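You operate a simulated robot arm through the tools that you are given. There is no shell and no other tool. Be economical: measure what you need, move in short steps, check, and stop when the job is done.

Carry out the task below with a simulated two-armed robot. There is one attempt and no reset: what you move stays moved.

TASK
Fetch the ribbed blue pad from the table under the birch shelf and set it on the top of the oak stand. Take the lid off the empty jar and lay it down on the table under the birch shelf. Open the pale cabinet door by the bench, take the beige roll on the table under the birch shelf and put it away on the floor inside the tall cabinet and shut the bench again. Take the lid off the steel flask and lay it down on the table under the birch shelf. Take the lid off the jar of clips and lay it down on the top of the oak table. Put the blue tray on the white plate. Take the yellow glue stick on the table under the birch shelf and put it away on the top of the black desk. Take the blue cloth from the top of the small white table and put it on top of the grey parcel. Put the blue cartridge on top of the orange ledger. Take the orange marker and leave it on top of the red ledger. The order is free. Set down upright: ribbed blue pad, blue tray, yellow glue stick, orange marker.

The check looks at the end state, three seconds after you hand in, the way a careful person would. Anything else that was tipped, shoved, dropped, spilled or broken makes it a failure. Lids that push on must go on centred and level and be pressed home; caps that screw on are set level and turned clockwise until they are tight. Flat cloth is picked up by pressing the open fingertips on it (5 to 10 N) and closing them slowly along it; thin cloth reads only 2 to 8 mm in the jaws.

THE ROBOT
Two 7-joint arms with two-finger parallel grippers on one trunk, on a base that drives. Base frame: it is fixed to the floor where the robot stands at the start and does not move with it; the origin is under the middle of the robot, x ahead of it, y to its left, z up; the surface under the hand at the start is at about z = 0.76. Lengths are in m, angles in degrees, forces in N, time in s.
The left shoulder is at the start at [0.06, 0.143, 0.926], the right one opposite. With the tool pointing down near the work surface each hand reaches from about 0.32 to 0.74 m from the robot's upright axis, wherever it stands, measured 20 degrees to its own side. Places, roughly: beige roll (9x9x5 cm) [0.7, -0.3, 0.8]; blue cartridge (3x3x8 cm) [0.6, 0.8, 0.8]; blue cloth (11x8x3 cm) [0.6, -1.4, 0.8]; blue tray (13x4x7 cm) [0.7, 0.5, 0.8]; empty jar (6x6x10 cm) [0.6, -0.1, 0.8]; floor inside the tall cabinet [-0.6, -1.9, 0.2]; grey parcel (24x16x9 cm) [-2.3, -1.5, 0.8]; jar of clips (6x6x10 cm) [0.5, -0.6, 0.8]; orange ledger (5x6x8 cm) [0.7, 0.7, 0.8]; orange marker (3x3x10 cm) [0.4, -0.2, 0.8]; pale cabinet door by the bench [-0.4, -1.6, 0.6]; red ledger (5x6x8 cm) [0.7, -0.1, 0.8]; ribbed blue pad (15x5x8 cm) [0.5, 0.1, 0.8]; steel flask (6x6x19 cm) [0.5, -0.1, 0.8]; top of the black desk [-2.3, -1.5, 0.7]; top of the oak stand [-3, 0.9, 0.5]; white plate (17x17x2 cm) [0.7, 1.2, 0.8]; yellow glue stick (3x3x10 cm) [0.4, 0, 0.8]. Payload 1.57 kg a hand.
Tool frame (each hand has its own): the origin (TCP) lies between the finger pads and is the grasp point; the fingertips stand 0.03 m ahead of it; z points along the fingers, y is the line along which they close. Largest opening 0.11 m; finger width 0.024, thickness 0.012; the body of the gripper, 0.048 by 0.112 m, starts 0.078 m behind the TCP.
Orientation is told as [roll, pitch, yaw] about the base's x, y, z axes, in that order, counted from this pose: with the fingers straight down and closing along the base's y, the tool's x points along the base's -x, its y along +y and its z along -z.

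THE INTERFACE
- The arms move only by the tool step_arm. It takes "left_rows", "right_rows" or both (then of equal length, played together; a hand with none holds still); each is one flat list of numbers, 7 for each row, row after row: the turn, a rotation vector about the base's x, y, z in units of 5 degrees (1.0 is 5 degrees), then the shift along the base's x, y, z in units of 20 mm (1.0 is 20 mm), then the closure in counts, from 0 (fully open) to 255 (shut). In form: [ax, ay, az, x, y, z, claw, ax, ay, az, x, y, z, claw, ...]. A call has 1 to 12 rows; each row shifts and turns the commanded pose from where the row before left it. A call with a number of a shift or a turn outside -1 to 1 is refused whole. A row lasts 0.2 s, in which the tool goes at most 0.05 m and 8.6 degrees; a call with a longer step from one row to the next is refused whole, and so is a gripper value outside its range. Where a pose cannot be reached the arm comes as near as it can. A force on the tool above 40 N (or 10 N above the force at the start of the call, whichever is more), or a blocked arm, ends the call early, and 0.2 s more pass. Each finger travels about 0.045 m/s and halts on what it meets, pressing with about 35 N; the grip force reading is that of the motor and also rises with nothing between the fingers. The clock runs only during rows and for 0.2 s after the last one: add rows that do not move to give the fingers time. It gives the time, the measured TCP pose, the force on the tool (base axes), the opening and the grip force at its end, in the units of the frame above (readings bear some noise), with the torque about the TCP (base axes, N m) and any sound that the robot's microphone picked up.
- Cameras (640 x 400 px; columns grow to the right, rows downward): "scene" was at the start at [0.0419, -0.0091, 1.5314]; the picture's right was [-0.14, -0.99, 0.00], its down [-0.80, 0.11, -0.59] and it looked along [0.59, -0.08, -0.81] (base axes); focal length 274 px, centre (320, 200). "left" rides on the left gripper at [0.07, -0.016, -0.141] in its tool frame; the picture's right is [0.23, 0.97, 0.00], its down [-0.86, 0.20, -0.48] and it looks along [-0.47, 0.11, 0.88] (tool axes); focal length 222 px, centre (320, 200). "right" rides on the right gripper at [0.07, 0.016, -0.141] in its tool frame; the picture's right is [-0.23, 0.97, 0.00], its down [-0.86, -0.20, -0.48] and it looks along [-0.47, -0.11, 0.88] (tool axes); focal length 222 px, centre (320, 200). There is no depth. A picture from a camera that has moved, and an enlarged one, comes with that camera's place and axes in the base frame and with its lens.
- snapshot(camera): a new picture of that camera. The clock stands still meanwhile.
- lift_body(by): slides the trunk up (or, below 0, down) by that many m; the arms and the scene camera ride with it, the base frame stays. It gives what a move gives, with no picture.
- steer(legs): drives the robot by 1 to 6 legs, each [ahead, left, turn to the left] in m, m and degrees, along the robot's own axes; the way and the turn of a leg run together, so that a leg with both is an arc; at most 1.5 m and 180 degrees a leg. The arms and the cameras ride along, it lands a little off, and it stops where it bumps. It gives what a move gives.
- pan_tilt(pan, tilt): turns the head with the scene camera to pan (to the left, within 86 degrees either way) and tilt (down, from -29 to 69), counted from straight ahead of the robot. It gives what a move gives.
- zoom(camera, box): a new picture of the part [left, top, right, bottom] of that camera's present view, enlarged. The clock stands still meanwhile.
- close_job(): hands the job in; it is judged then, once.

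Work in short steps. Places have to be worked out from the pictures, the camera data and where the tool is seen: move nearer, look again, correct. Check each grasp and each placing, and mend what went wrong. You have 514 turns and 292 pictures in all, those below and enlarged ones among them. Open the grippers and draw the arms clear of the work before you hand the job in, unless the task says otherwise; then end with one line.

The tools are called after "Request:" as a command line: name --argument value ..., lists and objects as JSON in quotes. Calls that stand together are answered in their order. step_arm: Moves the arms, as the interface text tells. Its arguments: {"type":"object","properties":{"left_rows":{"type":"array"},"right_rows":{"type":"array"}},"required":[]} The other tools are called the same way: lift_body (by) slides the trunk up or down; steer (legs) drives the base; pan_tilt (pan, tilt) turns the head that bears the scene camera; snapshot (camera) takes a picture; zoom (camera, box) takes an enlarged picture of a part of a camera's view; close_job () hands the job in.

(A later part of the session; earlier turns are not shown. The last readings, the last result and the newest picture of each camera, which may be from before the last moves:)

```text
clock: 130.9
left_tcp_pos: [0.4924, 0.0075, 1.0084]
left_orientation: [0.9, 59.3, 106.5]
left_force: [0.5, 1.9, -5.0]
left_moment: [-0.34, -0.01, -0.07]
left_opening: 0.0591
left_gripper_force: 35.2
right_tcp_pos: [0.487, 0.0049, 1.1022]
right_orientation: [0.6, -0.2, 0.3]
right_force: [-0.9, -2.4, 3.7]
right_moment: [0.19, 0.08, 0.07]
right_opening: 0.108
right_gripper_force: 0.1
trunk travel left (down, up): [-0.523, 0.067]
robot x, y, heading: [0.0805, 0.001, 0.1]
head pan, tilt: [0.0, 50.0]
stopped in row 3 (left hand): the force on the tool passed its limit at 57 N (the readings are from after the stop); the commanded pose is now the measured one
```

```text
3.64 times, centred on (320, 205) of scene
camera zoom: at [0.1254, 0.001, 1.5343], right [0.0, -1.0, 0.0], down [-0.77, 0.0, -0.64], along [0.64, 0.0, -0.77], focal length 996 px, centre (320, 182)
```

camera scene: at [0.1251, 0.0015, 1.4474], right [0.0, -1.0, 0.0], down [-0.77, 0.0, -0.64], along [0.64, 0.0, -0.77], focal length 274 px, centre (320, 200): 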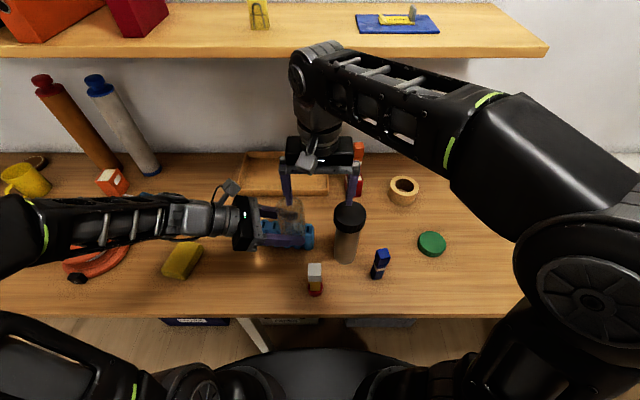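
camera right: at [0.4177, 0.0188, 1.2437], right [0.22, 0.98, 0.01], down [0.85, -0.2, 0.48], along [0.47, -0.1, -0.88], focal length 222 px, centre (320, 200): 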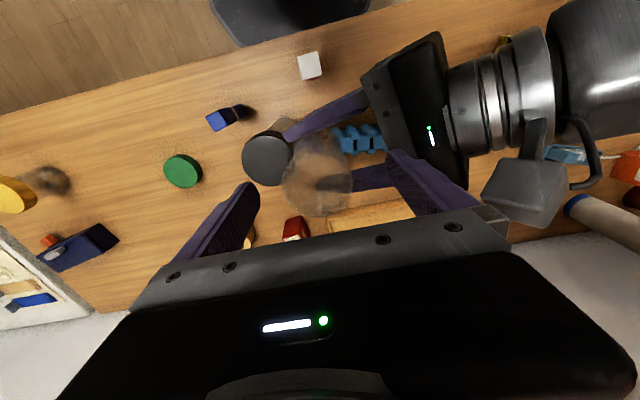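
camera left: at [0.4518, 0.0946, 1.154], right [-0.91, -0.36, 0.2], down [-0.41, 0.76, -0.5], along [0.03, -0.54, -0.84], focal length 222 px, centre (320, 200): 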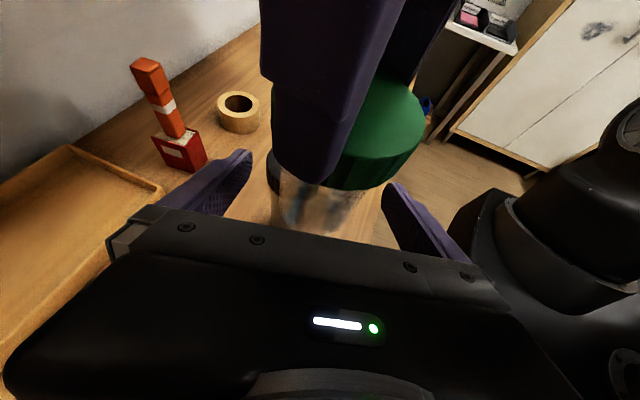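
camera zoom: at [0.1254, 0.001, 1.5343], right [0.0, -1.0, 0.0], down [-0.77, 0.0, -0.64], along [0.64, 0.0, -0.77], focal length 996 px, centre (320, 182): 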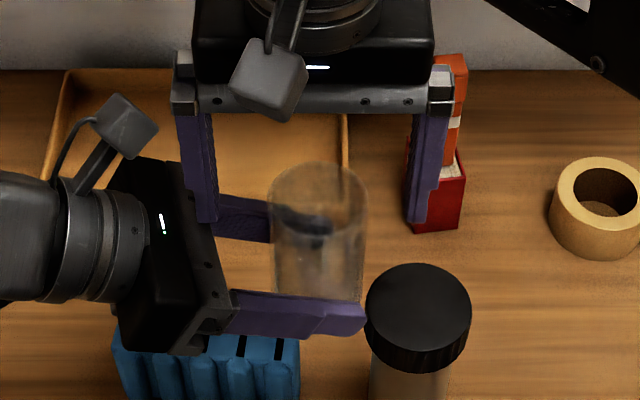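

The right finger touched the left palm. I back up, turn the right hand 90° so its fingers straddle the jar fore-and-aft, and try again.

Request:
step_arm --right_rows '[0, 0, 0, 0, 0, 1, 0, 0, 0, 1, 0, 0, 0, 0, 0, 0, 1, 0, 0, 0, 0, 0, 0, 1, 0, 0, 0, 0, 0, 0, 1, 0, 0, 0, 0, 0, 0, 1, 0, 0, 0, 0, 0, 0, 1, 0, 0, 0, 0, 0, 0, 1, 0, 0, 0, 0, 0, 0, 1, 0, 0, 0, 0, 0, 0, 1, 0, 0, 0, 0, 0, 0, 1, 0, 0, 0, 0, 0, 0, 0, 0, 0, 0, 0]'

Request:
step_arm --right_rows '[0, 0, 1, 0, 0, 0, 0, 0, 0, 1, 0, 0, 0, 0, 0, 0, 1, 0, 0, 0, 0, 0, 0, 1, 0, 0, 0, 0, 0, 0, 1, 0, 0, 0, 0, 0, 0, 1, 0, 0, 0, 0, 0, 0, 1, 0, 0, 0, 0, 0, 0, 1, 0, 0, 0, 0, 0, 0, 0, 0, 0, 0, 0]'

Request:
snapshot --camera "right"

Request:
snapshot --camera "scene"

```text
clock: 133.5
left_tcp_pos: [0.492, 0.0079, 1.008]
left_orientation: [0.9, 59.3, 106.2]
left_force: [0.2, -0.3, -1.1]
left_moment: [-0.04, 0.03, 0.02]
left_opening: 0.0593
left_gripper_force: 34.8
right_tcp_pos: [0.488, -0.0007, 1.1304]
right_orientation: [-0.6, -2.0, 50.1]
right_force: [0.4, 0.3, 0.2]
right_moment: [-0.01, -0.01, -0.02]
right_opening: 0.11
right_gripper_force: 0.0
right hand out of reach, approached as far as the arm can: row 3, 5, 11
trunk travel left (down, up): [-0.523, 0.067]
robot x, y, heading: [0.079, -0.0008, 0.1]
head pan, tilt: [0.0, 50.0]
```

```text
clock: 135.5
left_tcp_pos: [0.4913, 0.0088, 1.0085]
left_orientation: [0.7, 59.5, 106.4]
left_force: [0.0, 0.6, -1.9]
left_moment: [0.0, -0.02, 0.0]
left_opening: 0.0591
left_gripper_force: 35.4
right_tcp_pos: [0.4838, -0.0022, 1.1277]
right_orientation: [-1.3, -0.9, 90.4]
right_force: [0.5, 0.2, -0.6]
right_moment: [-0.01, -0.01, 0.0]
right_opening: 0.1103
right_gripper_force: 0.1
right hand out of reach, approached as far as the arm can: row 1, 2, 8
trunk travel left (down, up): [-0.523, 0.067]
robot x, y, heading: [0.0775, 0.0036, -0.2]
head pan, tilt: [0.0, 50.0]
```

```text
225 pictures are left
camera right: at [0.4654, -0.0755, 1.2681], right [-0.98, 0.22, -0.02], down [0.18, 0.85, 0.5], along [0.13, 0.48, -0.87], focal length 222 px, centre (320, 200)
```

right: 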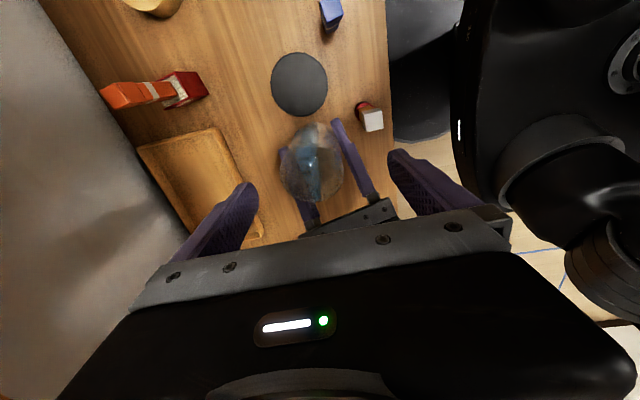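

```text
224 pictures are left
camera scene: at [0.1256, 0.0019, 1.5343], right [0.0, -1.0, 0.0], down [-0.77, 0.0, -0.64], along [0.64, 0.0, -0.77], focal length 274 px, centre (320, 200)
```

scene: 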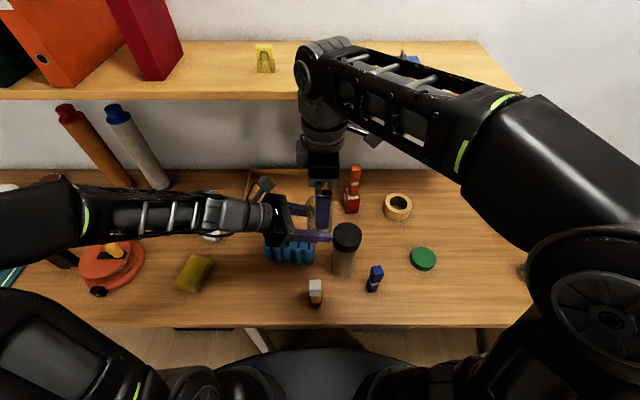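

Rim centre ≈(0.494,-0.002). Shift +1 cm x, lower 5.5 cm in small rows.

Request:
step_arm --right_rows '[0, 0, 0, 0.45, 0, -0.3, 0, 0, 0, 0, 0, 0, -0.7, 0, 0, 0, 0, 0, 0, -0.7, 0, 0, 0, 0, 0, 0, -0.6, 0, 0, 0, 0, 0, 0, -0.4, 0, 0, 0, 0, 0, 0, 0, 0]'

Request:
snapshot --camera "right"

Request:
zoom --camera "scene" --box '[260, 150, 380, 260]'

```text
clock: 136.9
left_tcp_pos: [0.4914, 0.0085, 1.0083]
left_orientation: [0.9, 59.4, 106.2]
left_force: [-0.1, 0.7, -0.7]
left_moment: [0.01, -0.01, -0.01]
left_opening: 0.0592
left_gripper_force: 34.9
right_tcp_pos: [0.4926, -0.007, 1.0787]
right_orientation: [0.6, -0.1, 90.4]
right_force: [-0.2, 1.2, 0.9]
right_moment: [0.01, 0.01, 0.0]
right_opening: 0.1101
right_gripper_force: 0.1
right hand out of reach, approached as far as the arm can: row 1
trunk travel left (down, up): [-0.523, 0.067]
robot x, y, heading: [0.0779, -0.0011, 0.0]
head pan, tilt: [0.0, 50.0]
```

```text
223 pictures are left
camera right: at [0.4783, -0.0764, 1.2202], right [-0.98, 0.22, 0.01], down [0.2, 0.85, 0.48], along [0.1, 0.47, -0.88], focal length 222 px, centre (320, 200)
```

right: 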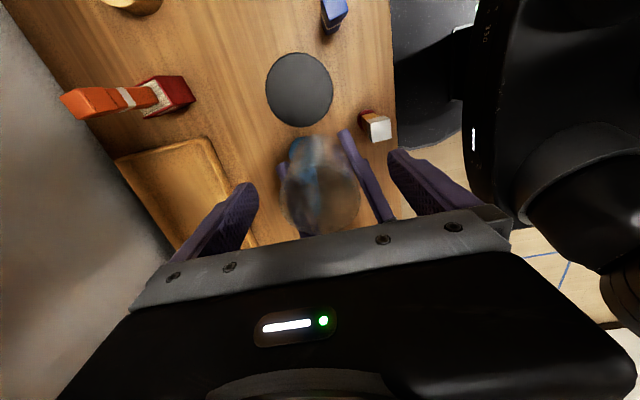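

```text
3.64 times, centred on (320, 205) of scene
camera zoom: at [0.1254, 0.0013, 1.5343], right [0.0, -1.0, 0.0], down [-0.77, 0.0, -0.64], along [0.64, 0.0, -0.77], focal length 996 px, centre (320, 182)
```

zoom: 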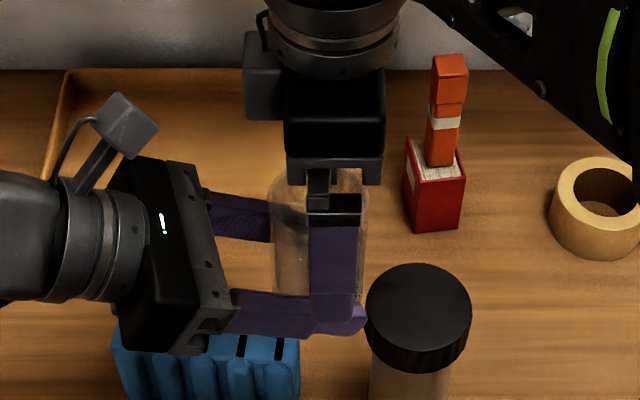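

Well placed. Nudge y +4 mm and close the right jaws on the jar's neck.

Request:
step_arm --right_rows '[0, 0, 0, 0, 0.2, -0.1, 0, 0, 0, 0, 0, 0, 0, 50, 0, 0, 0, 0, 0, 0, 80, 0, 0, 0, 0, 0, 0, 100, 0, 0, 0, 0, 0, 0, 120, 0, 0, 0, 0, 0, 0, 140, 0, 0, 0, 0, 0, 0, 150, 0, 0, 0, 0, 0, 0, 150]'

```text
clock: 138.7
left_tcp_pos: [0.4917, 0.0079, 1.0076]
left_orientation: [0.8, 59.3, 106.1]
left_force: [-15.2, 0.2, 2.5]
left_moment: [0.19, -0.58, 0.11]
left_opening: 0.0594
left_gripper_force: 34.8
right_tcp_pos: [0.4923, -0.0018, 1.077]
right_orientation: [0.4, -0.3, 90.3]
right_force: [13.7, -1.7, -2.7]
right_moment: [-0.26, -0.37, -0.28]
right_opening: 0.0579
right_gripper_force: 35.0
trunk travel left (down, up): [-0.523, 0.067]
robot x, y, heading: [0.0824, -0.0028, 0.1]
head pan, tilt: [0.0, 50.0]
```

Right grips the jar (58 mm). Open the left and withdraw it to the left.

Request:
step_arm --left_rows '[0, 0, 0, 0, 0, 0, 100, 0, 0, 0, 0, 0, 0, 50, 0, 0, 0, 0, 0, 0, 0, 0, 0, 0, 0, 0, 0, 0, 0, 0, 0, 0, 0.5, 0, 0, 0, 0, 0, 0, 1, 0, 0, 0, 0, 0, 0, 1, 0, 0, 0, 0, 0, 0, 1, 0, 0, 0, 0, 0, 0, 1, 0, 0, 0, 0, 0, 0, 1, 0, 0, 0, 0, 0, 0, 1, 0, 0, 0, 0, 0, 0, 1, 0, 0]'

Request:
snapshot --camera "scene"

```text
clock: 141.3
left_tcp_pos: [0.491, 0.1585, 1.0077]
left_orientation: [0.7, 59.4, 106.2]
left_force: [-1.0, -0.1, 0.1]
left_moment: [0.04, 0.02, -0.02]
left_opening: 0.1101
left_gripper_force: 0.1
right_tcp_pos: [0.4913, -0.0012, 1.0765]
right_orientation: [0.5, -0.2, 90.4]
right_force: [-0.3, 0.7, 0.7]
right_moment: [-0.02, 0.02, 0.0]
right_opening: 0.0575
right_gripper_force: 35.3
trunk travel left (down, up): [-0.523, 0.067]
robot x, y, heading: [0.0814, 0.0003, -0.2]
head pan, tilt: [0.0, 50.0]
```

```text
221 pictures are left
camera scene: at [0.1254, 0.0016, 1.5343], right [0.0, -1.0, 0.0], down [-0.77, 0.0, -0.64], along [0.64, 0.0, -0.77], focal length 274 px, centre (320, 200)
```

scene: 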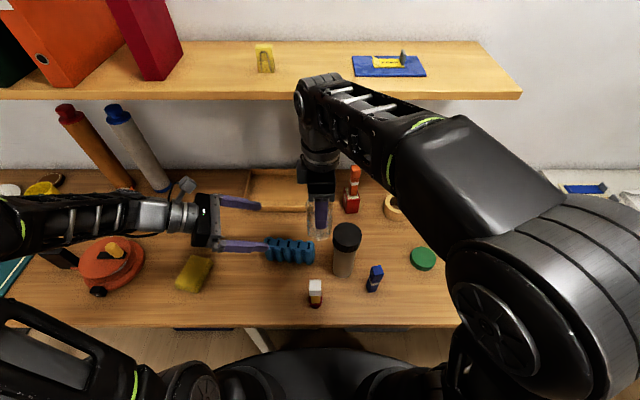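

Right holds the jar. Carry it back toward its place: go right at height while unwinding, descend at (0.53,-0.20), then slide in.

Request:
step_arm --right_rows '[0, 0, -1, 0, -1, 0, 150, 0, 0, -1, 0, -1, 0, 150, 0, 0, -1, 0, -1, 0, 150, 0, 0, -1, 0, -1, 0, 150, 0, 0, -1, 0, -1, 0, 150, 0, 0, -1, 0, -1, 0, 150, 0, 0, -1, 0.3, -1, 0, 150, 0, 0, -1, 0.3, -1, 0, 150, 0, 0, -1, 0.4, -1, 0, 150, 0, 0, -1, 0.5, -1, 0, 150, 0, 0, -1, 0.5, -0.4, 0, 150, 0, 0, 0, 0, 0, 0, 150]'

Request:
step_arm --right_rows '[0, 0, -1, 0, 0, -1, 150, 0, 0, -1, 0, 0, -1, 150, 0, 0, -1, 0, 0, -1, 150, 0, 0, -1, 0, 0, -1, 150, 0, 0, -1, 0, 0, -1, 150, 0, 0, 0, 0, 0, -1, 150, 0, 0, 0, 0, 0, -1, 150, 0, 0, 0, 0, 0, 0, 150]'

Request:
snapshot --camera "scene"

```text
clock: 143.9
left_tcp_pos: [0.4903, 0.1568, 1.0091]
left_orientation: [0.9, 59.4, 106.1]
left_force: [0.1, -0.2, -0.7]
left_moment: [0.0, 0.01, 0.0]
left_opening: 0.11
left_gripper_force: 0.0
right_tcp_pos: [0.5312, -0.2104, 1.0768]
right_orientation: [0.6, -0.2, 35.3]
right_force: [0.5, -0.4, 0.9]
right_moment: [-0.04, 0.03, -0.01]
right_opening: 0.0549
right_gripper_force: 35.2
trunk travel left (down, up): [-0.523, 0.067]
robot x, y, heading: [0.08, 0.0012, 0.0]
head pan, tilt: [0.0, 50.0]
```

```text
clock: 145.7
left_tcp_pos: [0.4913, 0.1575, 1.0079]
left_orientation: [0.8, 59.4, 106.3]
left_force: [-0.2, 0.2, 0.4]
left_moment: [0.02, -0.05, 0.02]
left_opening: 0.1099
left_gripper_force: 0.0
right_tcp_pos: [0.5323, -0.2106, 0.9367]
right_orientation: [0.5, -0.2, 10.4]
right_force: [-0.5, 0.1, -0.5]
right_moment: [0.02, -0.01, 0.02]
right_opening: 0.0549
right_gripper_force: 34.8
trunk travel left (down, up): [-0.523, 0.067]
robot x, y, heading: [0.0795, -0.0009, 0.0]
head pan, tilt: [0.0, 50.0]
```

```text
220 pictures are left
camera scene: at [0.1253, 0.0012, 1.5343], right [0.0, -1.0, 0.0], down [-0.77, 0.0, -0.64], along [0.64, 0.0, -0.77], focal length 274 px, centre (320, 200)
```

scene: 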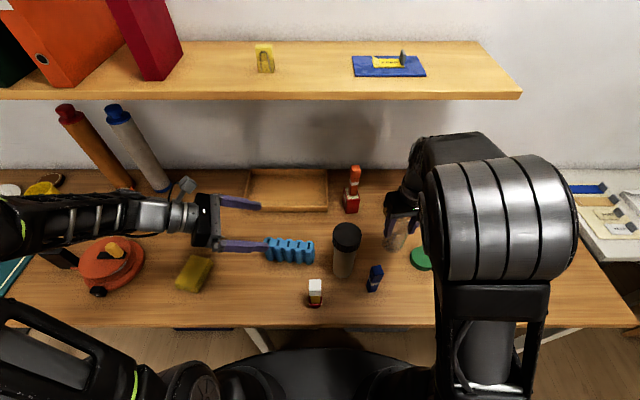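

The opening shrank by 3 mm; check how the jar sits.

Request:
zoom --camera "scene" --box '[340, 150, 450, 270]'

Request:
snapshot --camera "right"

```text
3.33 times, centred on (395, 210) of scene
camera zoom: at [0.1253, 0.0012, 1.5343], right [0.0, -1.0, 0.0], down [-0.77, 0.0, -0.64], along [0.64, 0.0, -0.77], focal length 913 px, centre (70, 167)
```

zoom: 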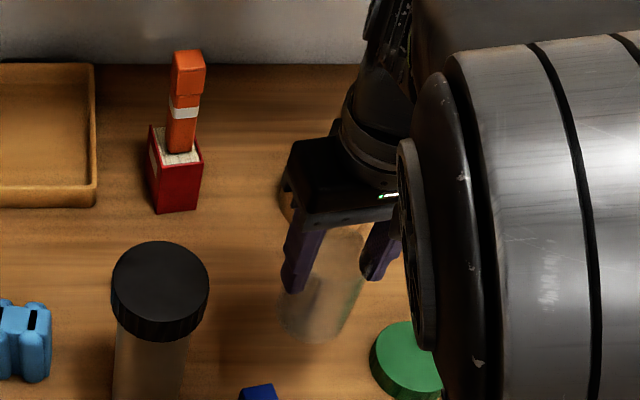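

```text
218 pictures are left
camera right: at [0.4603, -0.2085, 1.0781], right [0.05, 1.0, 0.01], down [0.88, -0.05, 0.48], along [0.48, -0.01, -0.88], focal length 222 px, centre (320, 200)
```

right: 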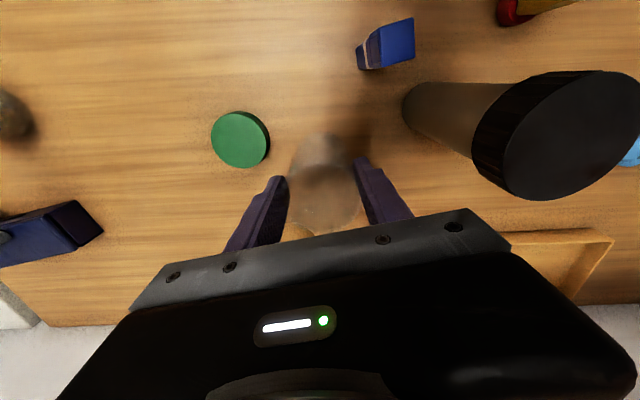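

Jar is fine. Slide to (0.597,-0.147) and lower.

Request:
step_arm --right_rows '[0, 0, 0, 1, 0.5, 0, 150, 0, 0, 0, 1, 0.6, 0, 150, 0, 0, 0, 1, 1, 0, 150, 0, 0, 0, 0.3, 1, -0.5, 150, 0, 0, 0, 0, 0, -1, 150, 0, 0, 0, 0, 0, -1, 150, 0, 0, 0, 0, 0, -1, 150, 0, 0, 0, 0, 0, 0, 150]'

Request:
step_arm --right_rows '[0, 0, 0, 0, 0, -0.15, 150, 0, 0, 0, 0, 0, -0.15, 150, 0, 0, 0, 0, 0, 0, 150]'

```text
clock: 147.5
left_tcp_pos: [0.4905, 0.1577, 1.0084]
left_orientation: [0.8, 59.4, 106.1]
left_force: [0.4, 1.6, -0.4]
left_moment: [0.0, 0.02, -0.05]
left_opening: 0.11
left_gripper_force: 0.0
right_tcp_pos: [0.6001, -0.1487, 0.866]
right_orientation: [0.6, -0.3, 10.4]
right_force: [0.1, 0.2, 0.5]
right_moment: [0.0, -0.02, -0.02]
right_opening: 0.055
right_gripper_force: 35.0
trunk travel left (down, up): [-0.523, 0.067]
robot x, y, heading: [0.0796, -0.001, 0.2]
head pan, tilt: [0.0, 50.0]
```

```text
clock: 148.3
left_tcp_pos: [0.491, 0.1578, 1.0087]
left_orientation: [0.8, 59.5, 106.2]
left_force: [1.0, 0.3, 0.5]
left_moment: [-0.03, -0.02, -0.04]
left_opening: 0.11
left_gripper_force: 0.0
right_tcp_pos: [0.5984, -0.1483, 0.8615]
right_orientation: [0.6, -0.2, 10.4]
right_force: [-0.3, 0.2, 0.2]
right_moment: [0.0, 0.04, 0.01]
right_opening: 0.0546
right_gripper_force: 34.8
trunk travel left (down, up): [-0.523, 0.067]
robot x, y, heading: [0.076, 0.0018, -0.1]
head pan, tilt: [0.0, 50.0]
```

Request:
step_arm --right_rows '[0, 0, 0, 0, 0, -0.12, 150, 0, 0, 0, 0, 0, -0.12, 150, 0, 0, 0, 0, 0, 0, 150]'

Request:
step_arm --right_rows '[0, 0, 0, 0, 0, -0.1, 150, 0, 0, 0, 0, 0, -0.05, 150, 0, 0, 0, 0, 0, 0, 150]'

```text
clock: 149.1
left_tcp_pos: [0.4907, 0.1577, 1.0083]
left_orientation: [0.8, 59.4, 106.2]
left_force: [0.5, -1.1, 0.3]
left_moment: [0.04, -0.05, 0.01]
left_opening: 0.1097
left_gripper_force: 0.1
right_tcp_pos: [0.5992, -0.1478, 0.8553]
right_orientation: [0.6, -0.2, 10.5]
right_force: [-0.5, 0.2, -0.4]
right_moment: [0.0, 0.04, 0.02]
right_opening: 0.0548
right_gripper_force: 35.2
trunk travel left (down, up): [-0.523, 0.067]
robot x, y, heading: [0.0761, -0.0028, 0.1]
head pan, tilt: [0.0, 50.0]
```

```text
clock: 149.9
left_tcp_pos: [0.491, 0.1593, 1.0081]
left_orientation: [0.6, 59.4, 106.1]
left_force: [-0.5, 0.1, -0.3]
left_moment: [-0.01, -0.02, 0.01]
left_opening: 0.1098
left_gripper_force: 0.0
right_tcp_pos: [0.5988, -0.1466, 0.8551]
right_orientation: [0.6, -0.4, 10.3]
right_force: [-0.9, -1.3, 23.2]
right_moment: [-0.48, 0.35, -0.06]
right_opening: 0.055
right_gripper_force: 35.4
trunk travel left (down, up): [-0.523, 0.067]
robot x, y, heading: [0.0795, 0.0002, -0.2]
head pan, tilt: [0.0, 50.0]
```

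Contact. Relieve, open, rise straight up, and verify.

Request:
step_arm --right_rows '[0, 0, 0, 0, 0, 0.12, 150, 0, 0, 0, 0, 0, 0, 100, 0, 0, 0, 0, 0, 0, 60, 0, 0, 0, 0, 0, 0, 30, 0, 0, 0, 0, 0, 0.5, 30, 0, 0, 0, 0, 0, 1, 30, 0, 0, 0, 0, 0, 1, 30, 0, 0, 0, 0, 0, 1, 30, 0, 0, 0, 0, 0, 0, 30]'

Request:
step_arm --right_rows '[0, 0, 0, -1, -1, 0.5, 30, 0, 0, 0, -1, -1, 0.5, 30, 0, 0, 0, -1, -1, 0.5, 30, 0, 0, 0, -1, -1, 0, 0, 0, 0, 0, -0.5, -1, 0, 0, 0, 0, 0, 0, 0, 0, 0]'

Request:
snapshot --camera "scene"

```text
clock: 151.9
left_tcp_pos: [0.4922, 0.1577, 1.0085]
left_orientation: [0.8, 59.4, 106.2]
left_force: [0.1, -0.2, -0.1]
left_moment: [0.03, -0.01, 0.0]
left_opening: 0.1099
left_gripper_force: 0.0
right_tcp_pos: [0.5986, -0.1472, 0.9257]
right_orientation: [0.6, -0.2, 10.4]
right_force: [-0.2, 0.0, 0.1]
right_moment: [0.03, -0.06, 0.04]
right_opening: 0.0969
right_gripper_force: 0.1
trunk travel left (down, up): [-0.523, 0.067]
robot x, y, heading: [0.0766, 0.0014, -0.2]
head pan, tilt: [0.0, 50.0]
```

```text
clock: 153.3
left_tcp_pos: [0.4911, 0.1586, 1.0087]
left_orientation: [0.8, 59.4, 106.2]
left_force: [0.5, 0.1, 0.9]
left_moment: [0.0, -0.04, 0.0]
left_opening: 0.11
left_gripper_force: 0.0
right_tcp_pos: [0.507, -0.2472, 0.9564]
right_orientation: [0.5, -0.2, 10.4]
right_force: [-0.2, -1.0, 0.2]
right_moment: [0.01, 0.0, 0.02]
right_opening: 0.1099
right_gripper_force: 0.0
trunk travel left (down, up): [-0.523, 0.067]
robot x, y, heading: [0.077, 0.0022, -0.0]
head pan, tilt: [0.0, 50.0]
```

```text
217 pictures are left
camera scene: at [0.1254, 0.0016, 1.5343], right [0.0, -1.0, 0.0], down [-0.77, 0.0, -0.64], along [0.64, 0.0, -0.77], focal length 274 px, centre (320, 200)
```

scene: 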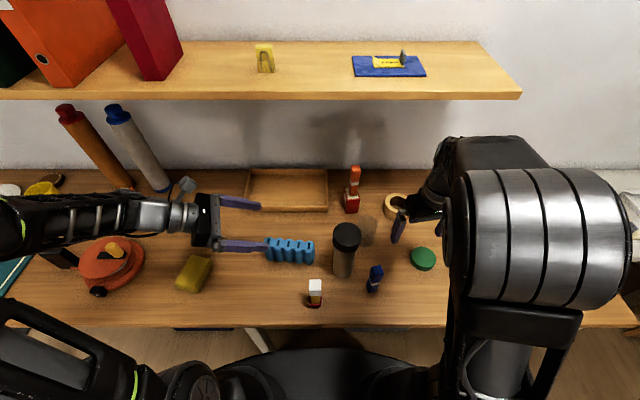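

Jar is back in place. Next the flask: bring the left hand above the flask (fingers straddling), approaching over the top of the pad.

Request:
step_arm --left_rows '[0, 0, 0, 0, -1, 0.5, 0, 0, 0, 0, 0, -1, 0.5, 0, 0, 0, 0, 0, -1, 0.3, 0, 0, 0, 0, 0, -1, 0, 0, 0, 0, 0, 0, -1, 0, 0, 0, 0, 0, 0, -1, 0, 0, 0, 0, 0, 0, -1, 0, 0, 0, 0, 0, 0, -1, 0, 0, 0, 0, 0, 0, 0, 0, 0]'

Request:
snapshot --camera "left"

Request:
snapshot --camera "scene"

```text
clock: 155.3
left_tcp_pos: [0.4916, -0.0029, 1.0345]
left_orientation: [0.8, 59.5, 106.2]
left_force: [-0.3, -0.6, -0.8]
left_moment: [-0.03, -0.01, 0.04]
left_opening: 0.1098
left_gripper_force: 0.1
right_tcp_pos: [0.5083, -0.2474, 0.9565]
right_orientation: [0.6, -0.3, 10.3]
right_force: [-0.3, 0.1, 0.4]
right_moment: [0.01, 0.0, -0.01]
right_opening: 0.11
right_gripper_force: 0.2
trunk travel left (down, up): [-0.523, 0.067]
robot x, y, heading: [0.0756, 0.0003, -0.1]
head pan, tilt: [0.0, 50.0]
```

```text
216 pictures are left
camera left: at [0.4852, 0.0849, 1.1657], right [-0.91, -0.37, 0.2], down [-0.42, 0.76, -0.49], along [0.03, -0.53, -0.85], focal length 222 px, centre (320, 200)
```

left: 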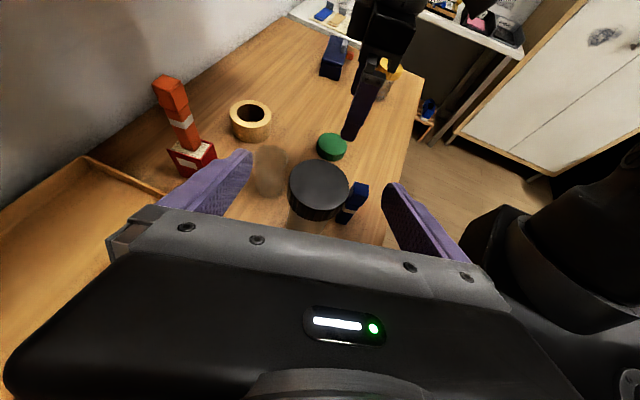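

```text
215 pictures are left
camera scene: at [0.1252, 0.0014, 1.5343], right [0.0, -1.0, 0.0], down [-0.77, 0.0, -0.64], along [0.64, 0.0, -0.77], focal length 274 px, centre (320, 200)
```

scene: 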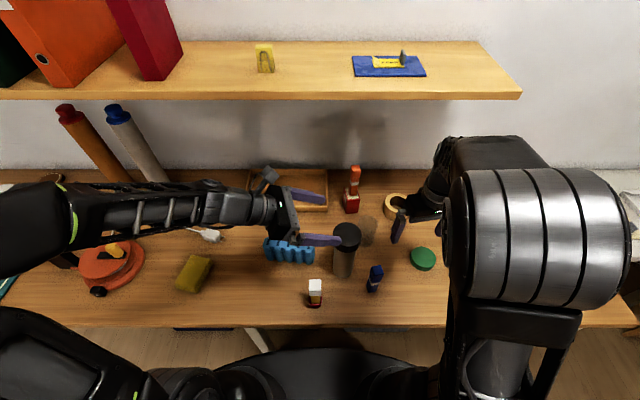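

Flask centre ≈(0.498,-0.066). Move over it then descend around it.

Request:
step_arm --left_rows '[0, 0, 0, 0.25, -1, 0, 0, 0, 0, 0, 0, -1, 0, 0, 0, 0, 0, 0, -0.9, 0, 0, 0, 0, 0, 0, 0, -1, 0, 0, 0, 0, 0, 0, -1, 0, 0, 0, 0, 0, 0, -1, 0, 0, 0, 0, 0, 0, 0, 0]'

Request:
snapshot --camera "left"

Request:
zoom --camera "scene" --box '[240, 150, 420, 300]'

```text
clock: 156.9
left_tcp_pos: [0.495, -0.0605, 0.9761]
left_orientation: [0.7, 59.4, 106.1]
left_force: [0.3, 0.7, 0.5]
left_moment: [-0.02, 0.03, 0.02]
left_opening: 0.11
left_gripper_force: 0.0
right_tcp_pos: [0.5066, -0.2482, 0.9564]
right_orientation: [0.7, -0.2, 10.3]
right_force: [-0.8, 0.0, 0.3]
right_moment: [-0.03, -0.02, 0.0]
right_opening: 0.1101
right_gripper_force: 0.0
trunk travel left (down, up): [-0.523, 0.067]
robot x, y, heading: [0.0813, -0.0, 0.1]
head pan, tilt: [0.0, 50.0]
```

```text
214 pictures are left
camera left: at [0.4904, 0.0269, 1.1061], right [-0.91, -0.37, 0.2], down [-0.42, 0.76, -0.49], along [0.03, -0.53, -0.85], focal length 222 px, centre (320, 200)
```

left: 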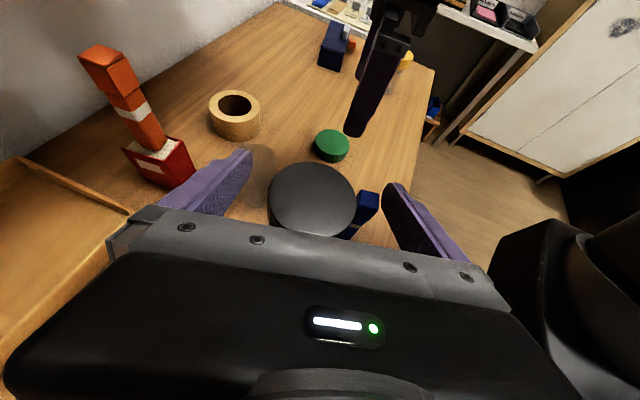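

```text
2.67 times, centred on (330, 225) of scene
camera zoom: at [0.1251, 0.0012, 1.5343], right [0.0, -1.0, 0.0], down [-0.77, 0.0, -0.64], along [0.64, 0.0, -0.77], focal length 730 px, centre (293, 133)
```

zoom: 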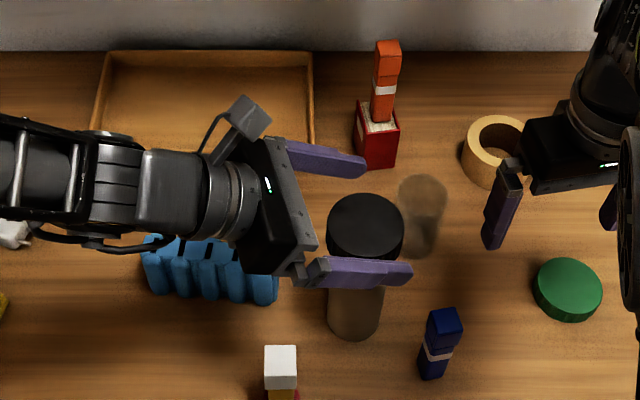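

Aligned; shift +4 mm x and descend to z≈0.845, then close on the body.

Request:
step_arm --left_rows '[0, 0, 0, 0.2, 0, -1, 0, 0, 0, 0, 0, 0, -1, 0, 0, 0, 0, 0, 0, -1, 0, 0, 0, 0, 0, 0, -1, 0, 0, 0, 0, 0, 0, -1, 0, 0, 0, 0, 0, 0, -1, 0, 0, 0, 0, 0, 0, -0.5, 0, 0, 0, 0, 0, 0, 0, 0]'

Request:
snapshot --camera "left"

```text
clock: 158.7
left_tcp_pos: [0.4993, -0.0585, 0.8442]
left_orientation: [0.7, 59.4, 106.2]
left_force: [-0.1, 0.1, 4.0]
left_moment: [0.25, 0.41, 0.05]
left_opening: 0.1098
left_gripper_force: 0.1
right_tcp_pos: [0.5086, -0.2478, 0.9565]
right_orientation: [0.7, -0.2, 10.4]
right_force: [-0.3, 0.5, -0.2]
right_moment: [-0.01, 0.0, -0.02]
right_opening: 0.1097
right_gripper_force: 0.0
trunk travel left (down, up): [-0.523, 0.067]
robot x, y, heading: [0.0775, 0.0002, -0.1]
head pan, tilt: [0.0, 50.0]
```

```text
212 pictures are left
camera left: at [0.4949, 0.0272, 0.976], right [-0.91, -0.37, 0.2], down [-0.42, 0.76, -0.49], along [0.03, -0.53, -0.85], focal length 222 px, centre (320, 200)
```

left: 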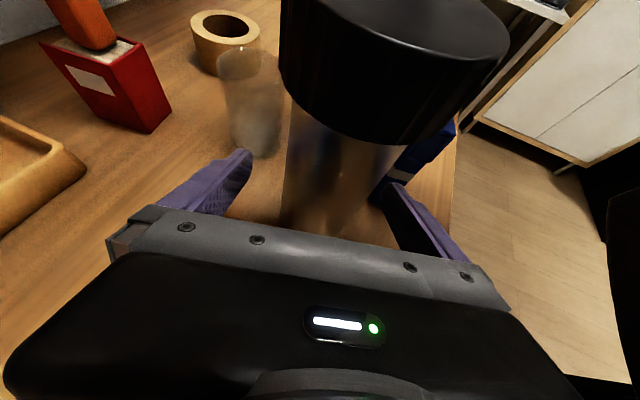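

A light touch on something (probably the pad under the palm): raise 1.2 cm, shift 4 mm, then close slowly.

Request:
step_arm --left_rows '[0, 0, 0, 0, 0, 0.7, 0, 0, 0, 0, -0.2, 0, 0, 0, 0, 0, 0, 0, 0, 0, 0]'

Request:
zoom --camera "scene" --box '[240, 150, 420, 300]'

```text
clock: 159.5
left_tcp_pos: [0.4957, -0.0596, 0.8591]
left_orientation: [0.7, 59.4, 106.2]
left_force: [-0.3, -0.7, -0.1]
left_moment: [-0.03, -0.01, -0.03]
left_opening: 0.11
left_gripper_force: 0.1
right_tcp_pos: [0.5075, -0.248, 0.9562]
right_orientation: [0.6, -0.2, 10.4]
right_force: [0.2, 0.1, -0.2]
right_moment: [0.02, 0.0, -0.03]
right_opening: 0.1099
right_gripper_force: 0.1
trunk travel left (down, up): [-0.523, 0.067]
robot x, y, heading: [0.0815, -0.0002, 0.1]
head pan, tilt: [0.0, 50.0]
```

```text
2.67 times, centred on (330, 225) of scene
camera zoom: at [0.1253, 0.0012, 1.5343], right [0.0, -1.0, 0.0], down [-0.77, 0.0, -0.64], along [0.64, 0.0, -0.77], focal length 730 px, centre (293, 133)
```

zoom: 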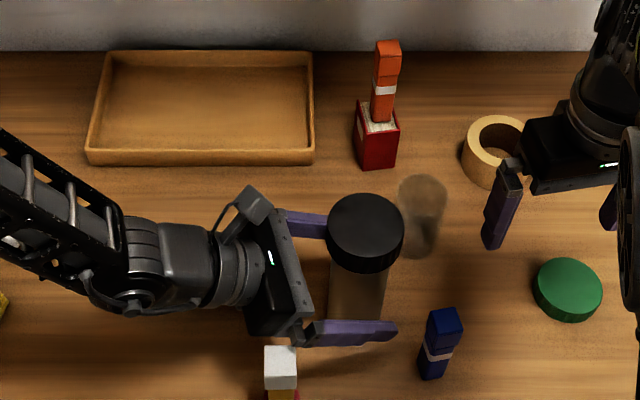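

Request:
step_arm --left_rows '[0, 0, 0, 0, 0, 0, 50, 0, 0, 0, 0, 0, 0, 75, 0, 0, 0, 0, 0, 0, 90, 0, 0, 0, 0, 0, 0, 105, 0, 0, 0, 0, 0, 0, 120, 0, 0, 0, 0, 0, 0, 135, 0, 0, 0, 0, 0, 0, 150, 0, 0, 0, 0, 0, 0, 150]'

Request:
step_arm --right_rows '[0, 0, -1, 0, 0, 1, 0, 0, 0, -1, 0, 0, 1, 0, 0, 0, -1, 0, 0, 1, 0, 0, 0, -1, 0, 0.5, 0.5, 20, 0, 0, -1, 0, 1, 0, 40, 0, 0, -1, 0, 1, 0, 40, 0, 0, -1, 0, 1, 0, 40, 0, 0, -1, 0, 1, 0, 40, 0, 0, -1, 0, 1, 0, 40, 0, 0, -1, 0, 1, 0, 40, 0, 0, 0, 0, 1, 0, 40, 0, 0, 0, 0, 0, 0, 40]'

Request:
snapshot --camera "scene"

Request:
snapshot --camera "right"

```text
clock: 161.3
left_tcp_pos: [0.4957, -0.0587, 0.8588]
left_orientation: [0.8, 59.4, 106.2]
left_force: [1.7, 1.9, 1.4]
left_moment: [0.05, -0.28, 0.07]
left_opening: 0.0551
left_gripper_force: 35.0
right_tcp_pos: [0.5077, -0.2475, 0.9556]
right_orientation: [0.7, -0.2, 10.4]
right_force: [-0.2, 0.8, 0.3]
right_moment: [-0.01, 0.01, -0.04]
right_opening: 0.1102
right_gripper_force: 0.1
trunk travel left (down, up): [-0.523, 0.067]
robot x, y, heading: [0.0803, -0.0004, -0.2]
head pan, tilt: [0.0, 50.0]
```

```text
clock: 163.9
left_tcp_pos: [0.4974, -0.0593, 0.8587]
left_orientation: [0.8, 59.5, 106.2]
left_force: [1.1, 0.9, 4.2]
left_moment: [0.01, -0.31, 0.05]
left_opening: 0.0554
left_gripper_force: 35.2
right_tcp_pos: [0.5088, -0.0979, 1.0252]
right_orientation: [0.6, -0.3, -39.6]
right_force: [-0.7, -1.0, 0.1]
right_moment: [0.02, -0.02, 0.0]
right_opening: 0.0928
right_gripper_force: 0.1
trunk travel left (down, up): [-0.523, 0.067]
robot x, y, heading: [0.0789, 0.0028, 0.0]
head pan, tilt: [0.0, 50.0]
```

```text
210 pictures are left
camera scene: at [0.1252, 0.0014, 1.5344], right [0.0, -1.0, 0.0], down [-0.77, 0.0, -0.64], along [0.64, 0.0, -0.77], focal length 274 px, centre (320, 200)
```

scene: 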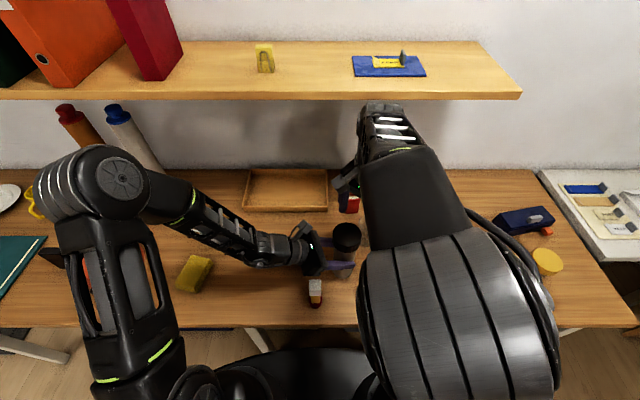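

```text
209 pictures are left
camera right: at [0.4634, -0.0408, 1.1671], right [0.8, 0.61, 0.01], down [0.53, -0.7, 0.48], along [0.3, -0.38, -0.88], focal length 222 px, centre (320, 200)
```

right: 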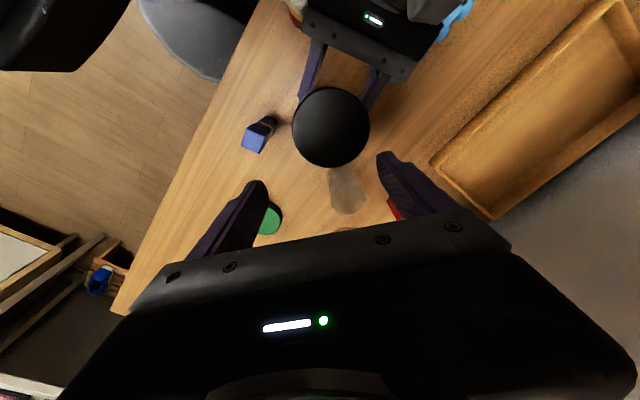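

Lid centre (0.498,-0.066). Position the right hand over it and descend.

Request:
step_arm --right_rows '[-0.1, 0.05, 0, -0.55, 0.8, 0, 40, 0, 0, 0, 0, 0.8, 0, 40, 0, 0, 0, 0, 0, -1, 40, 0, 0, 0, 0, 0, -1, 40, 0, 0, 0, 0, 0, -1, 40, 0, 0, 0, 0, 0, -0.8, 40, 0, 0, 0, 0, 0, 0, 40]'

Request:
snapshot --camera "right"

```text
clock: 165.5
left_tcp_pos: [0.4967, -0.0591, 0.8587]
left_orientation: [0.7, 59.4, 106.1]
left_force: [0.3, 0.7, 4.1]
left_moment: [0.01, -0.15, 0.05]
left_opening: 0.0551
left_gripper_force: 35.4
right_tcp_pos: [0.4965, -0.0644, 0.9489]
right_orientation: [0.1, -0.2, -39.6]
right_force: [-0.5, -0.2, 0.6]
right_moment: [-0.03, 0.03, 0.0]
right_opening: 0.093
right_gripper_force: 0.1
trunk travel left (down, up): [-0.523, 0.067]
robot x, y, heading: [0.0843, -0.0028, -0.0]
head pan, tilt: [0.0, 50.0]
```

```text
208 pictures are left
camera right: at [0.4527, -0.0088, 1.0905], right [0.8, 0.61, 0.0], down [0.53, -0.7, 0.48], along [0.29, -0.38, -0.88], focal length 222 px, centre (320, 200)
```

right: 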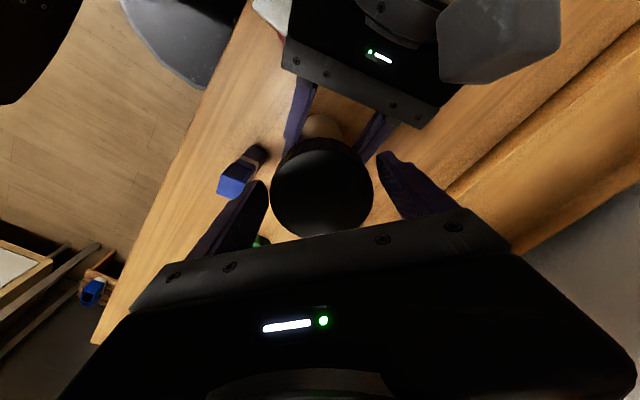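

Centred within 4 mm; nudge and grip.

Request:
step_arm --right_rows '[0, 0, 0, -0.1, 0.15, -0.1, 40, 0, 0, 0, 0, 0, 0, 70, 0, 0, 0, 0, 0, 0, 90, 0, 0, 0, 0, 0, 0, 110, 0, 0, 0, 0, 0, 0, 130, 0, 0, 0, 0, 0, 0, 130]'

Request:
step_arm --right_rows '[0, 0, 1, 0, 0, 0, 130, 0, 0, 1, 0, 0, 0, 130, 0, 0, 1, 0, 0, 0, 130, 0, 0, 1, 0, 0, 0, 130]'

Request:
step_arm --right_rows '[0, 0, 0, 0, 0, 0.1, 130, 0, 0, 0, 0, 0, 0.1, 130, 0, 0, 0, 0, 0, 0, 130]'

```text
clock: 166.9
left_tcp_pos: [0.4969, -0.0592, 0.8591]
left_orientation: [0.7, 59.5, 106.1]
left_force: [0.4, 3.3, 2.8]
left_moment: [-0.43, 0.17, 0.0]
left_opening: 0.0554
left_gripper_force: 35.3
right_tcp_pos: [0.4955, -0.0641, 0.9482]
right_orientation: [0.1, -0.2, -39.6]
right_force: [-2.0, -3.3, -0.1]
right_moment: [0.0, 0.01, -0.05]
right_opening: 0.0703
right_gripper_force: 34.9
trunk travel left (down, up): [-0.523, 0.067]
robot x, y, heading: [0.0771, 0.0013, -0.1]
head pan, tilt: [0.0, 50.0]
```

```text
clock: 167.9
left_tcp_pos: [0.4968, -0.0574, 0.8589]
left_orientation: [0.6, 59.3, 106.3]
left_force: [6.1, 9.2, 0.9]
left_moment: [-1.17, 0.54, 0.02]
left_opening: 0.0554
left_gripper_force: 34.8
right_tcp_pos: [0.4947, -0.0628, 0.9478]
right_orientation: [0.0, -0.3, -19.5]
right_force: [-8.5, -13.7, 7.3]
right_moment: [-0.3, 0.05, -0.11]
right_opening: 0.0705
right_gripper_force: 35.4
trunk travel left (down, up): [-0.523, 0.067]
robot x, y, heading: [0.0758, -0.0013, -0.1]
head pan, tilt: [0.0, 50.0]
```

```text
clock: 168.7
left_tcp_pos: [0.4972, -0.0588, 0.8586]
left_orientation: [0.6, 59.6, 106.0]
left_force: [4.1, 12.9, 16.9]
left_moment: [-0.86, 0.76, 0.05]
left_opening: 0.0556
left_gripper_force: 34.7
right_tcp_pos: [0.4949, -0.064, 0.9505]
right_orientation: [0.0, -0.3, -19.6]
right_force: [-5.0, -13.2, -19.7]
right_moment: [-0.36, -0.22, -0.07]
right_opening: 0.07
right_gripper_force: 35.4
trunk travel left (down, up): [-0.523, 0.067]
robot x, y, heading: [0.0785, -0.0032, -0.3]
head pan, tilt: [0.0, 50.0]
```

Screwed too. Keep turning counter-clockwise under tension with small sideways relief.

Request:
step_arm --right_rows '[0, 0, 1, -0.02, -0.07, 0, 130, 0, 0, 1, 0, 0, 0, 130, 0, 0, 1, 0, 0, 0.005, 130, 0, 0, 1, 0, 0, 0.005, 130, 0, 0, 1, 0, 0, 0.005, 130, 0, 0, 1, 0, 0, 0.005, 130, 0, 0, 1, 0, 0, 0.005, 130, 0, 0, 1, 0, 0, 0.005, 130]'

Request:
step_arm --right_rows '[0, 0, 1, 0, 0, 0.005, 130, 0, 0, 1, 0, 0, 0.005, 130, 0, 0, 1, 0, 0, 0.005, 130, 0, 0, 1, 0, 0, 0.005, 130, 0, 0, 1, 0, 0, 0.005, 130, 0, 0, 1, 0, 0, 0.005, 130]'

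```text
clock: 170.5
left_tcp_pos: [0.4981, -0.0587, 0.8582]
left_orientation: [0.8, 59.3, 106.3]
left_force: [9.8, 12.9, 16.3]
left_moment: [-0.79, 0.47, 0.12]
left_opening: 0.055
left_gripper_force: 34.9
right_tcp_pos: [0.4932, -0.066, 0.9511]
right_orientation: [0.0, 0.0, 20.5]
right_force: [-10.0, -14.4, -19.0]
right_moment: [-0.57, 0.54, -0.05]
right_opening: 0.0701
right_gripper_force: 34.8
trunk travel left (down, up): [-0.523, 0.067]
robot x, y, heading: [0.0793, 0.0007, 0.1]
head pan, tilt: [0.0, 50.0]
```

```text
clock: 171.9
left_tcp_pos: [0.4964, -0.0593, 0.8581]
left_orientation: [0.8, 59.3, 106.2]
left_force: [9.1, 16.3, 5.0]
left_moment: [-0.99, 0.47, 0.11]
left_opening: 0.0552
left_gripper_force: 35.0
right_tcp_pos: [0.4935, -0.0648, 0.9527]
right_orientation: [0.1, -0.3, 50.5]
right_force: [-9.8, -15.3, -8.7]
right_moment: [-0.57, 0.47, -0.02]
right_opening: 0.0699
right_gripper_force: 34.5
trunk travel left (down, up): [-0.523, 0.067]
robot x, y, heading: [0.0804, -0.0007, -0.2]
head pan, tilt: [0.0, 50.0]
```

Request:
step_arm --right_rows '[0, 0, 1, -0.05, -0.08, 0.01, 130, 0, 0, 1, 0, 0, 0.01, 130, 0, 0, 1, 0, 0, 0.01, 130, 0, 0, 1, 0, 0, 0.01, 130, 0, 0, 1, 0, 0, 0.01, 130, 0, 0, 1, 0, 0, 0.01, 130, 0, 0, 1, 0, 0, 0.01, 130, 0, 0, 1, 0, 0, 0.01, 130]'

Request:
step_arm --right_rows '[0, 0, 1, 0, 0, 0.01, 130, 0, 0, 1, 0, 0, 0.01, 130, 0, 0, 1, 0, 0, 0.01, 130, 0, 0, 1, 0, 0, 0.01, 130, 0, 0, 1, 0, 0, 0.01, 130, 0, 0, 1, 0, 0, 0.01, 130]'

```text
clock: 173.7
left_tcp_pos: [0.4964, -0.059, 0.8591]
left_orientation: [0.8, 59.3, 106.1]
left_force: [-13.5, 6.8, 10.3]
left_moment: [-0.3, -1.54, 0.03]
left_opening: 0.0556
left_gripper_force: 35.3
right_tcp_pos: [0.4946, -0.0666, 0.9546]
right_orientation: [-0.1, -0.3, 90.6]
right_force: [14.0, -7.2, -14.2]
right_moment: [-0.48, 0.17, -0.11]
right_opening: 0.0702
right_gripper_force: 34.8
trunk travel left (down, up): [-0.523, 0.067]
robot x, y, heading: [0.0783, -0.0018, 0.2]
head pan, tilt: [0.0, 50.0]
```

```text
clock: 175.1
left_tcp_pos: [0.4974, -0.0598, 0.8592]
left_orientation: [0.8, 59.3, 106.2]
left_force: [-20.0, 4.6, 7.5]
left_moment: [-0.02, -1.67, 0.0]
left_opening: 0.0566
left_gripper_force: 35.0
right_tcp_pos: [0.4938, -0.0658, 0.9559]
right_orientation: [-0.1, -0.4, 120.6]
right_force: [20.3, -6.1, -10.1]
right_moment: [-0.54, -0.26, -0.1]
right_opening: 0.0702
right_gripper_force: 34.9
trunk travel left (down, up): [-0.523, 0.067]
robot x, y, heading: [0.0794, 0.001, 0.1]
head pan, tilt: [0.0, 50.0]
```

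Request:
step_arm --right_rows '[0, 0, 1, 0.1, -0.02, 0.01, 130, 0, 0, 1, 0.02, 0, 0.01, 130, 0, 0, 1, 0, 0, 0.01, 130, 0, 0, 1, 0, 0, 0.01, 130, 0, 0, 1, 0, 0, 0.01, 130, 0, 0, 1, 0, 0, 0.01, 130]'

Request:
step_arm --right_rows '[0, 0, 1, 0, 0.03, 0.01, 130, 0, 0, 1, 0, 0.02, 0.01, 130, 0, 0, 1, 0, 0.01, 0.01, 130, 0, 0, 1, 0, 0.01, 0.01, 130, 0, 0, 1, 0, 0, 0.01, 130, 0, 0, 1, 0, 0, 0.01, 130]'

```text
clock: 176.5
left_tcp_pos: [0.4967, -0.0591, 0.8587]
left_orientation: [0.8, 59.5, 106.3]
left_force: [-8.1, -2.2, 1.6]
left_moment: [1.01, -0.94, 0.03]
left_opening: 0.0572
left_gripper_force: 34.9
right_tcp_pos: [0.4966, -0.0661, 0.9556]
right_orientation: [0.2, -0.4, 150.5]
right_force: [7.4, 1.4, -6.0]
right_moment: [-0.83, 0.21, -0.1]
right_opening: 0.0702
right_gripper_force: 34.3
trunk travel left (down, up): [-0.523, 0.067]
robot x, y, heading: [0.0788, 0.0016, 0.2]
head pan, tilt: [0.0, 50.0]
```

```text
clock: 177.9
left_tcp_pos: [0.4977, -0.059, 0.859]
left_orientation: [0.8, 59.4, 106.2]
left_force: [-9.6, 8.2, 11.8]
left_moment: [0.65, -0.81, -0.01]
left_opening: 0.0573
left_gripper_force: 34.9
right_tcp_pos: [0.4963, -0.0663, 0.9576]
right_orientation: [0.2, -0.4, -179.5]
right_force: [9.9, -7.8, -16.3]
right_moment: [-1.54, -0.16, -0.08]
right_opening: 0.07
right_gripper_force: 34.2
trunk travel left (down, up): [-0.523, 0.067]
robot x, y, heading: [0.0794, -0.0005, -0.1]
head pan, tilt: [0.0, 50.0]
```

Request:
step_arm --right_rows '[0, 0, 1, 0.04, -0.04, 0, 130, 0, 0, 1, 0, 0, 0.0, 130, 0, 0, 1, 0, 0, 0, 130, 0, 0, 1, 0, 0, 0, 130, 0, 0, 1, 0, 0, 0, 130]'

Request:
step_arm --right_rows '[0, 0, 0, 0, 0, 0.1, 130, 0, 0, 0, 0, 0, 0.1, 130, 0, 0, 0, 0, 0, 0, 130]'

Request:
zoom --camera "scene" --box '[260, 160, 400, 300]'

```text
clock: 179.1
left_tcp_pos: [0.4915, -0.061, 0.8581]
left_orientation: [1.1, 59.5, 105.7]
left_force: [-3.7, -1.8, 0.8]
left_moment: [0.98, -0.59, 0.06]
left_opening: 0.0581
left_gripper_force: 34.7
right_tcp_pos: [0.4862, -0.0643, 0.9626]
right_orientation: [0.9, 0.5, -156.7]
right_force: [2.6, 2.2, -3.6]
right_moment: [-0.8, 0.29, -0.03]
right_opening: 0.0698
right_gripper_force: 34.7
right hand out of reach, approached as far as the arm can: row 5
trunk travel left (down, up): [-0.523, 0.067]
robot x, y, heading: [0.0789, -0.0038, -0.1]
head pan, tilt: [0.0, 50.0]
stopped in row 5 (right hand): the force on the tool passed its limit at 44 N (the readings are from after the stop); the commanded pose is now the measured one
```

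```text
clock: 179.9
left_tcp_pos: [0.4915, -0.0613, 0.8591]
left_orientation: [1.0, 59.6, 105.7]
left_force: [-11.9, 1.0, 21.1]
left_moment: [0.16, -1.11, -0.05]
left_opening: 0.058
left_gripper_force: 35.7
right_tcp_pos: [0.4884, -0.0635, 0.9665]
right_orientation: [0.9, 0.6, -156.6]
right_force: [12.3, -0.7, -25.3]
right_moment: [-0.29, -0.01, 0.0]
right_opening: 0.0701
right_gripper_force: 35.0
trunk travel left (down, up): [-0.523, 0.067]
robot x, y, heading: [0.076, -0.0009, -0.2]
head pan, tilt: [0.0, 50.0]
```

```text
2.86 times, centred on (330, 230) of scene
camera zoom: at [0.1256, 0.0012, 1.5343], right [0.0, -1.0, 0.0], down [-0.77, 0.0, -0.64], along [0.64, 0.0, -0.77], focal length 782 px, centre (291, 114)
```

zoom: 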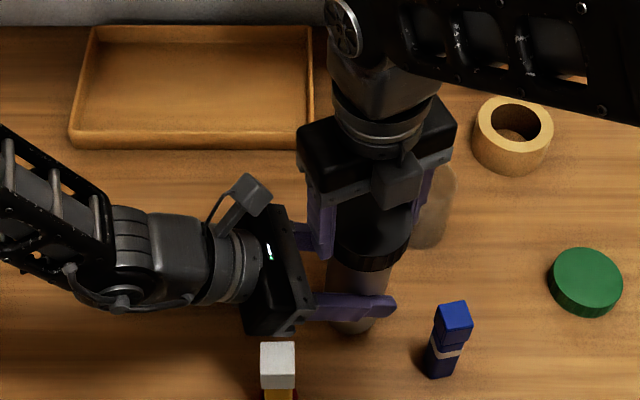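

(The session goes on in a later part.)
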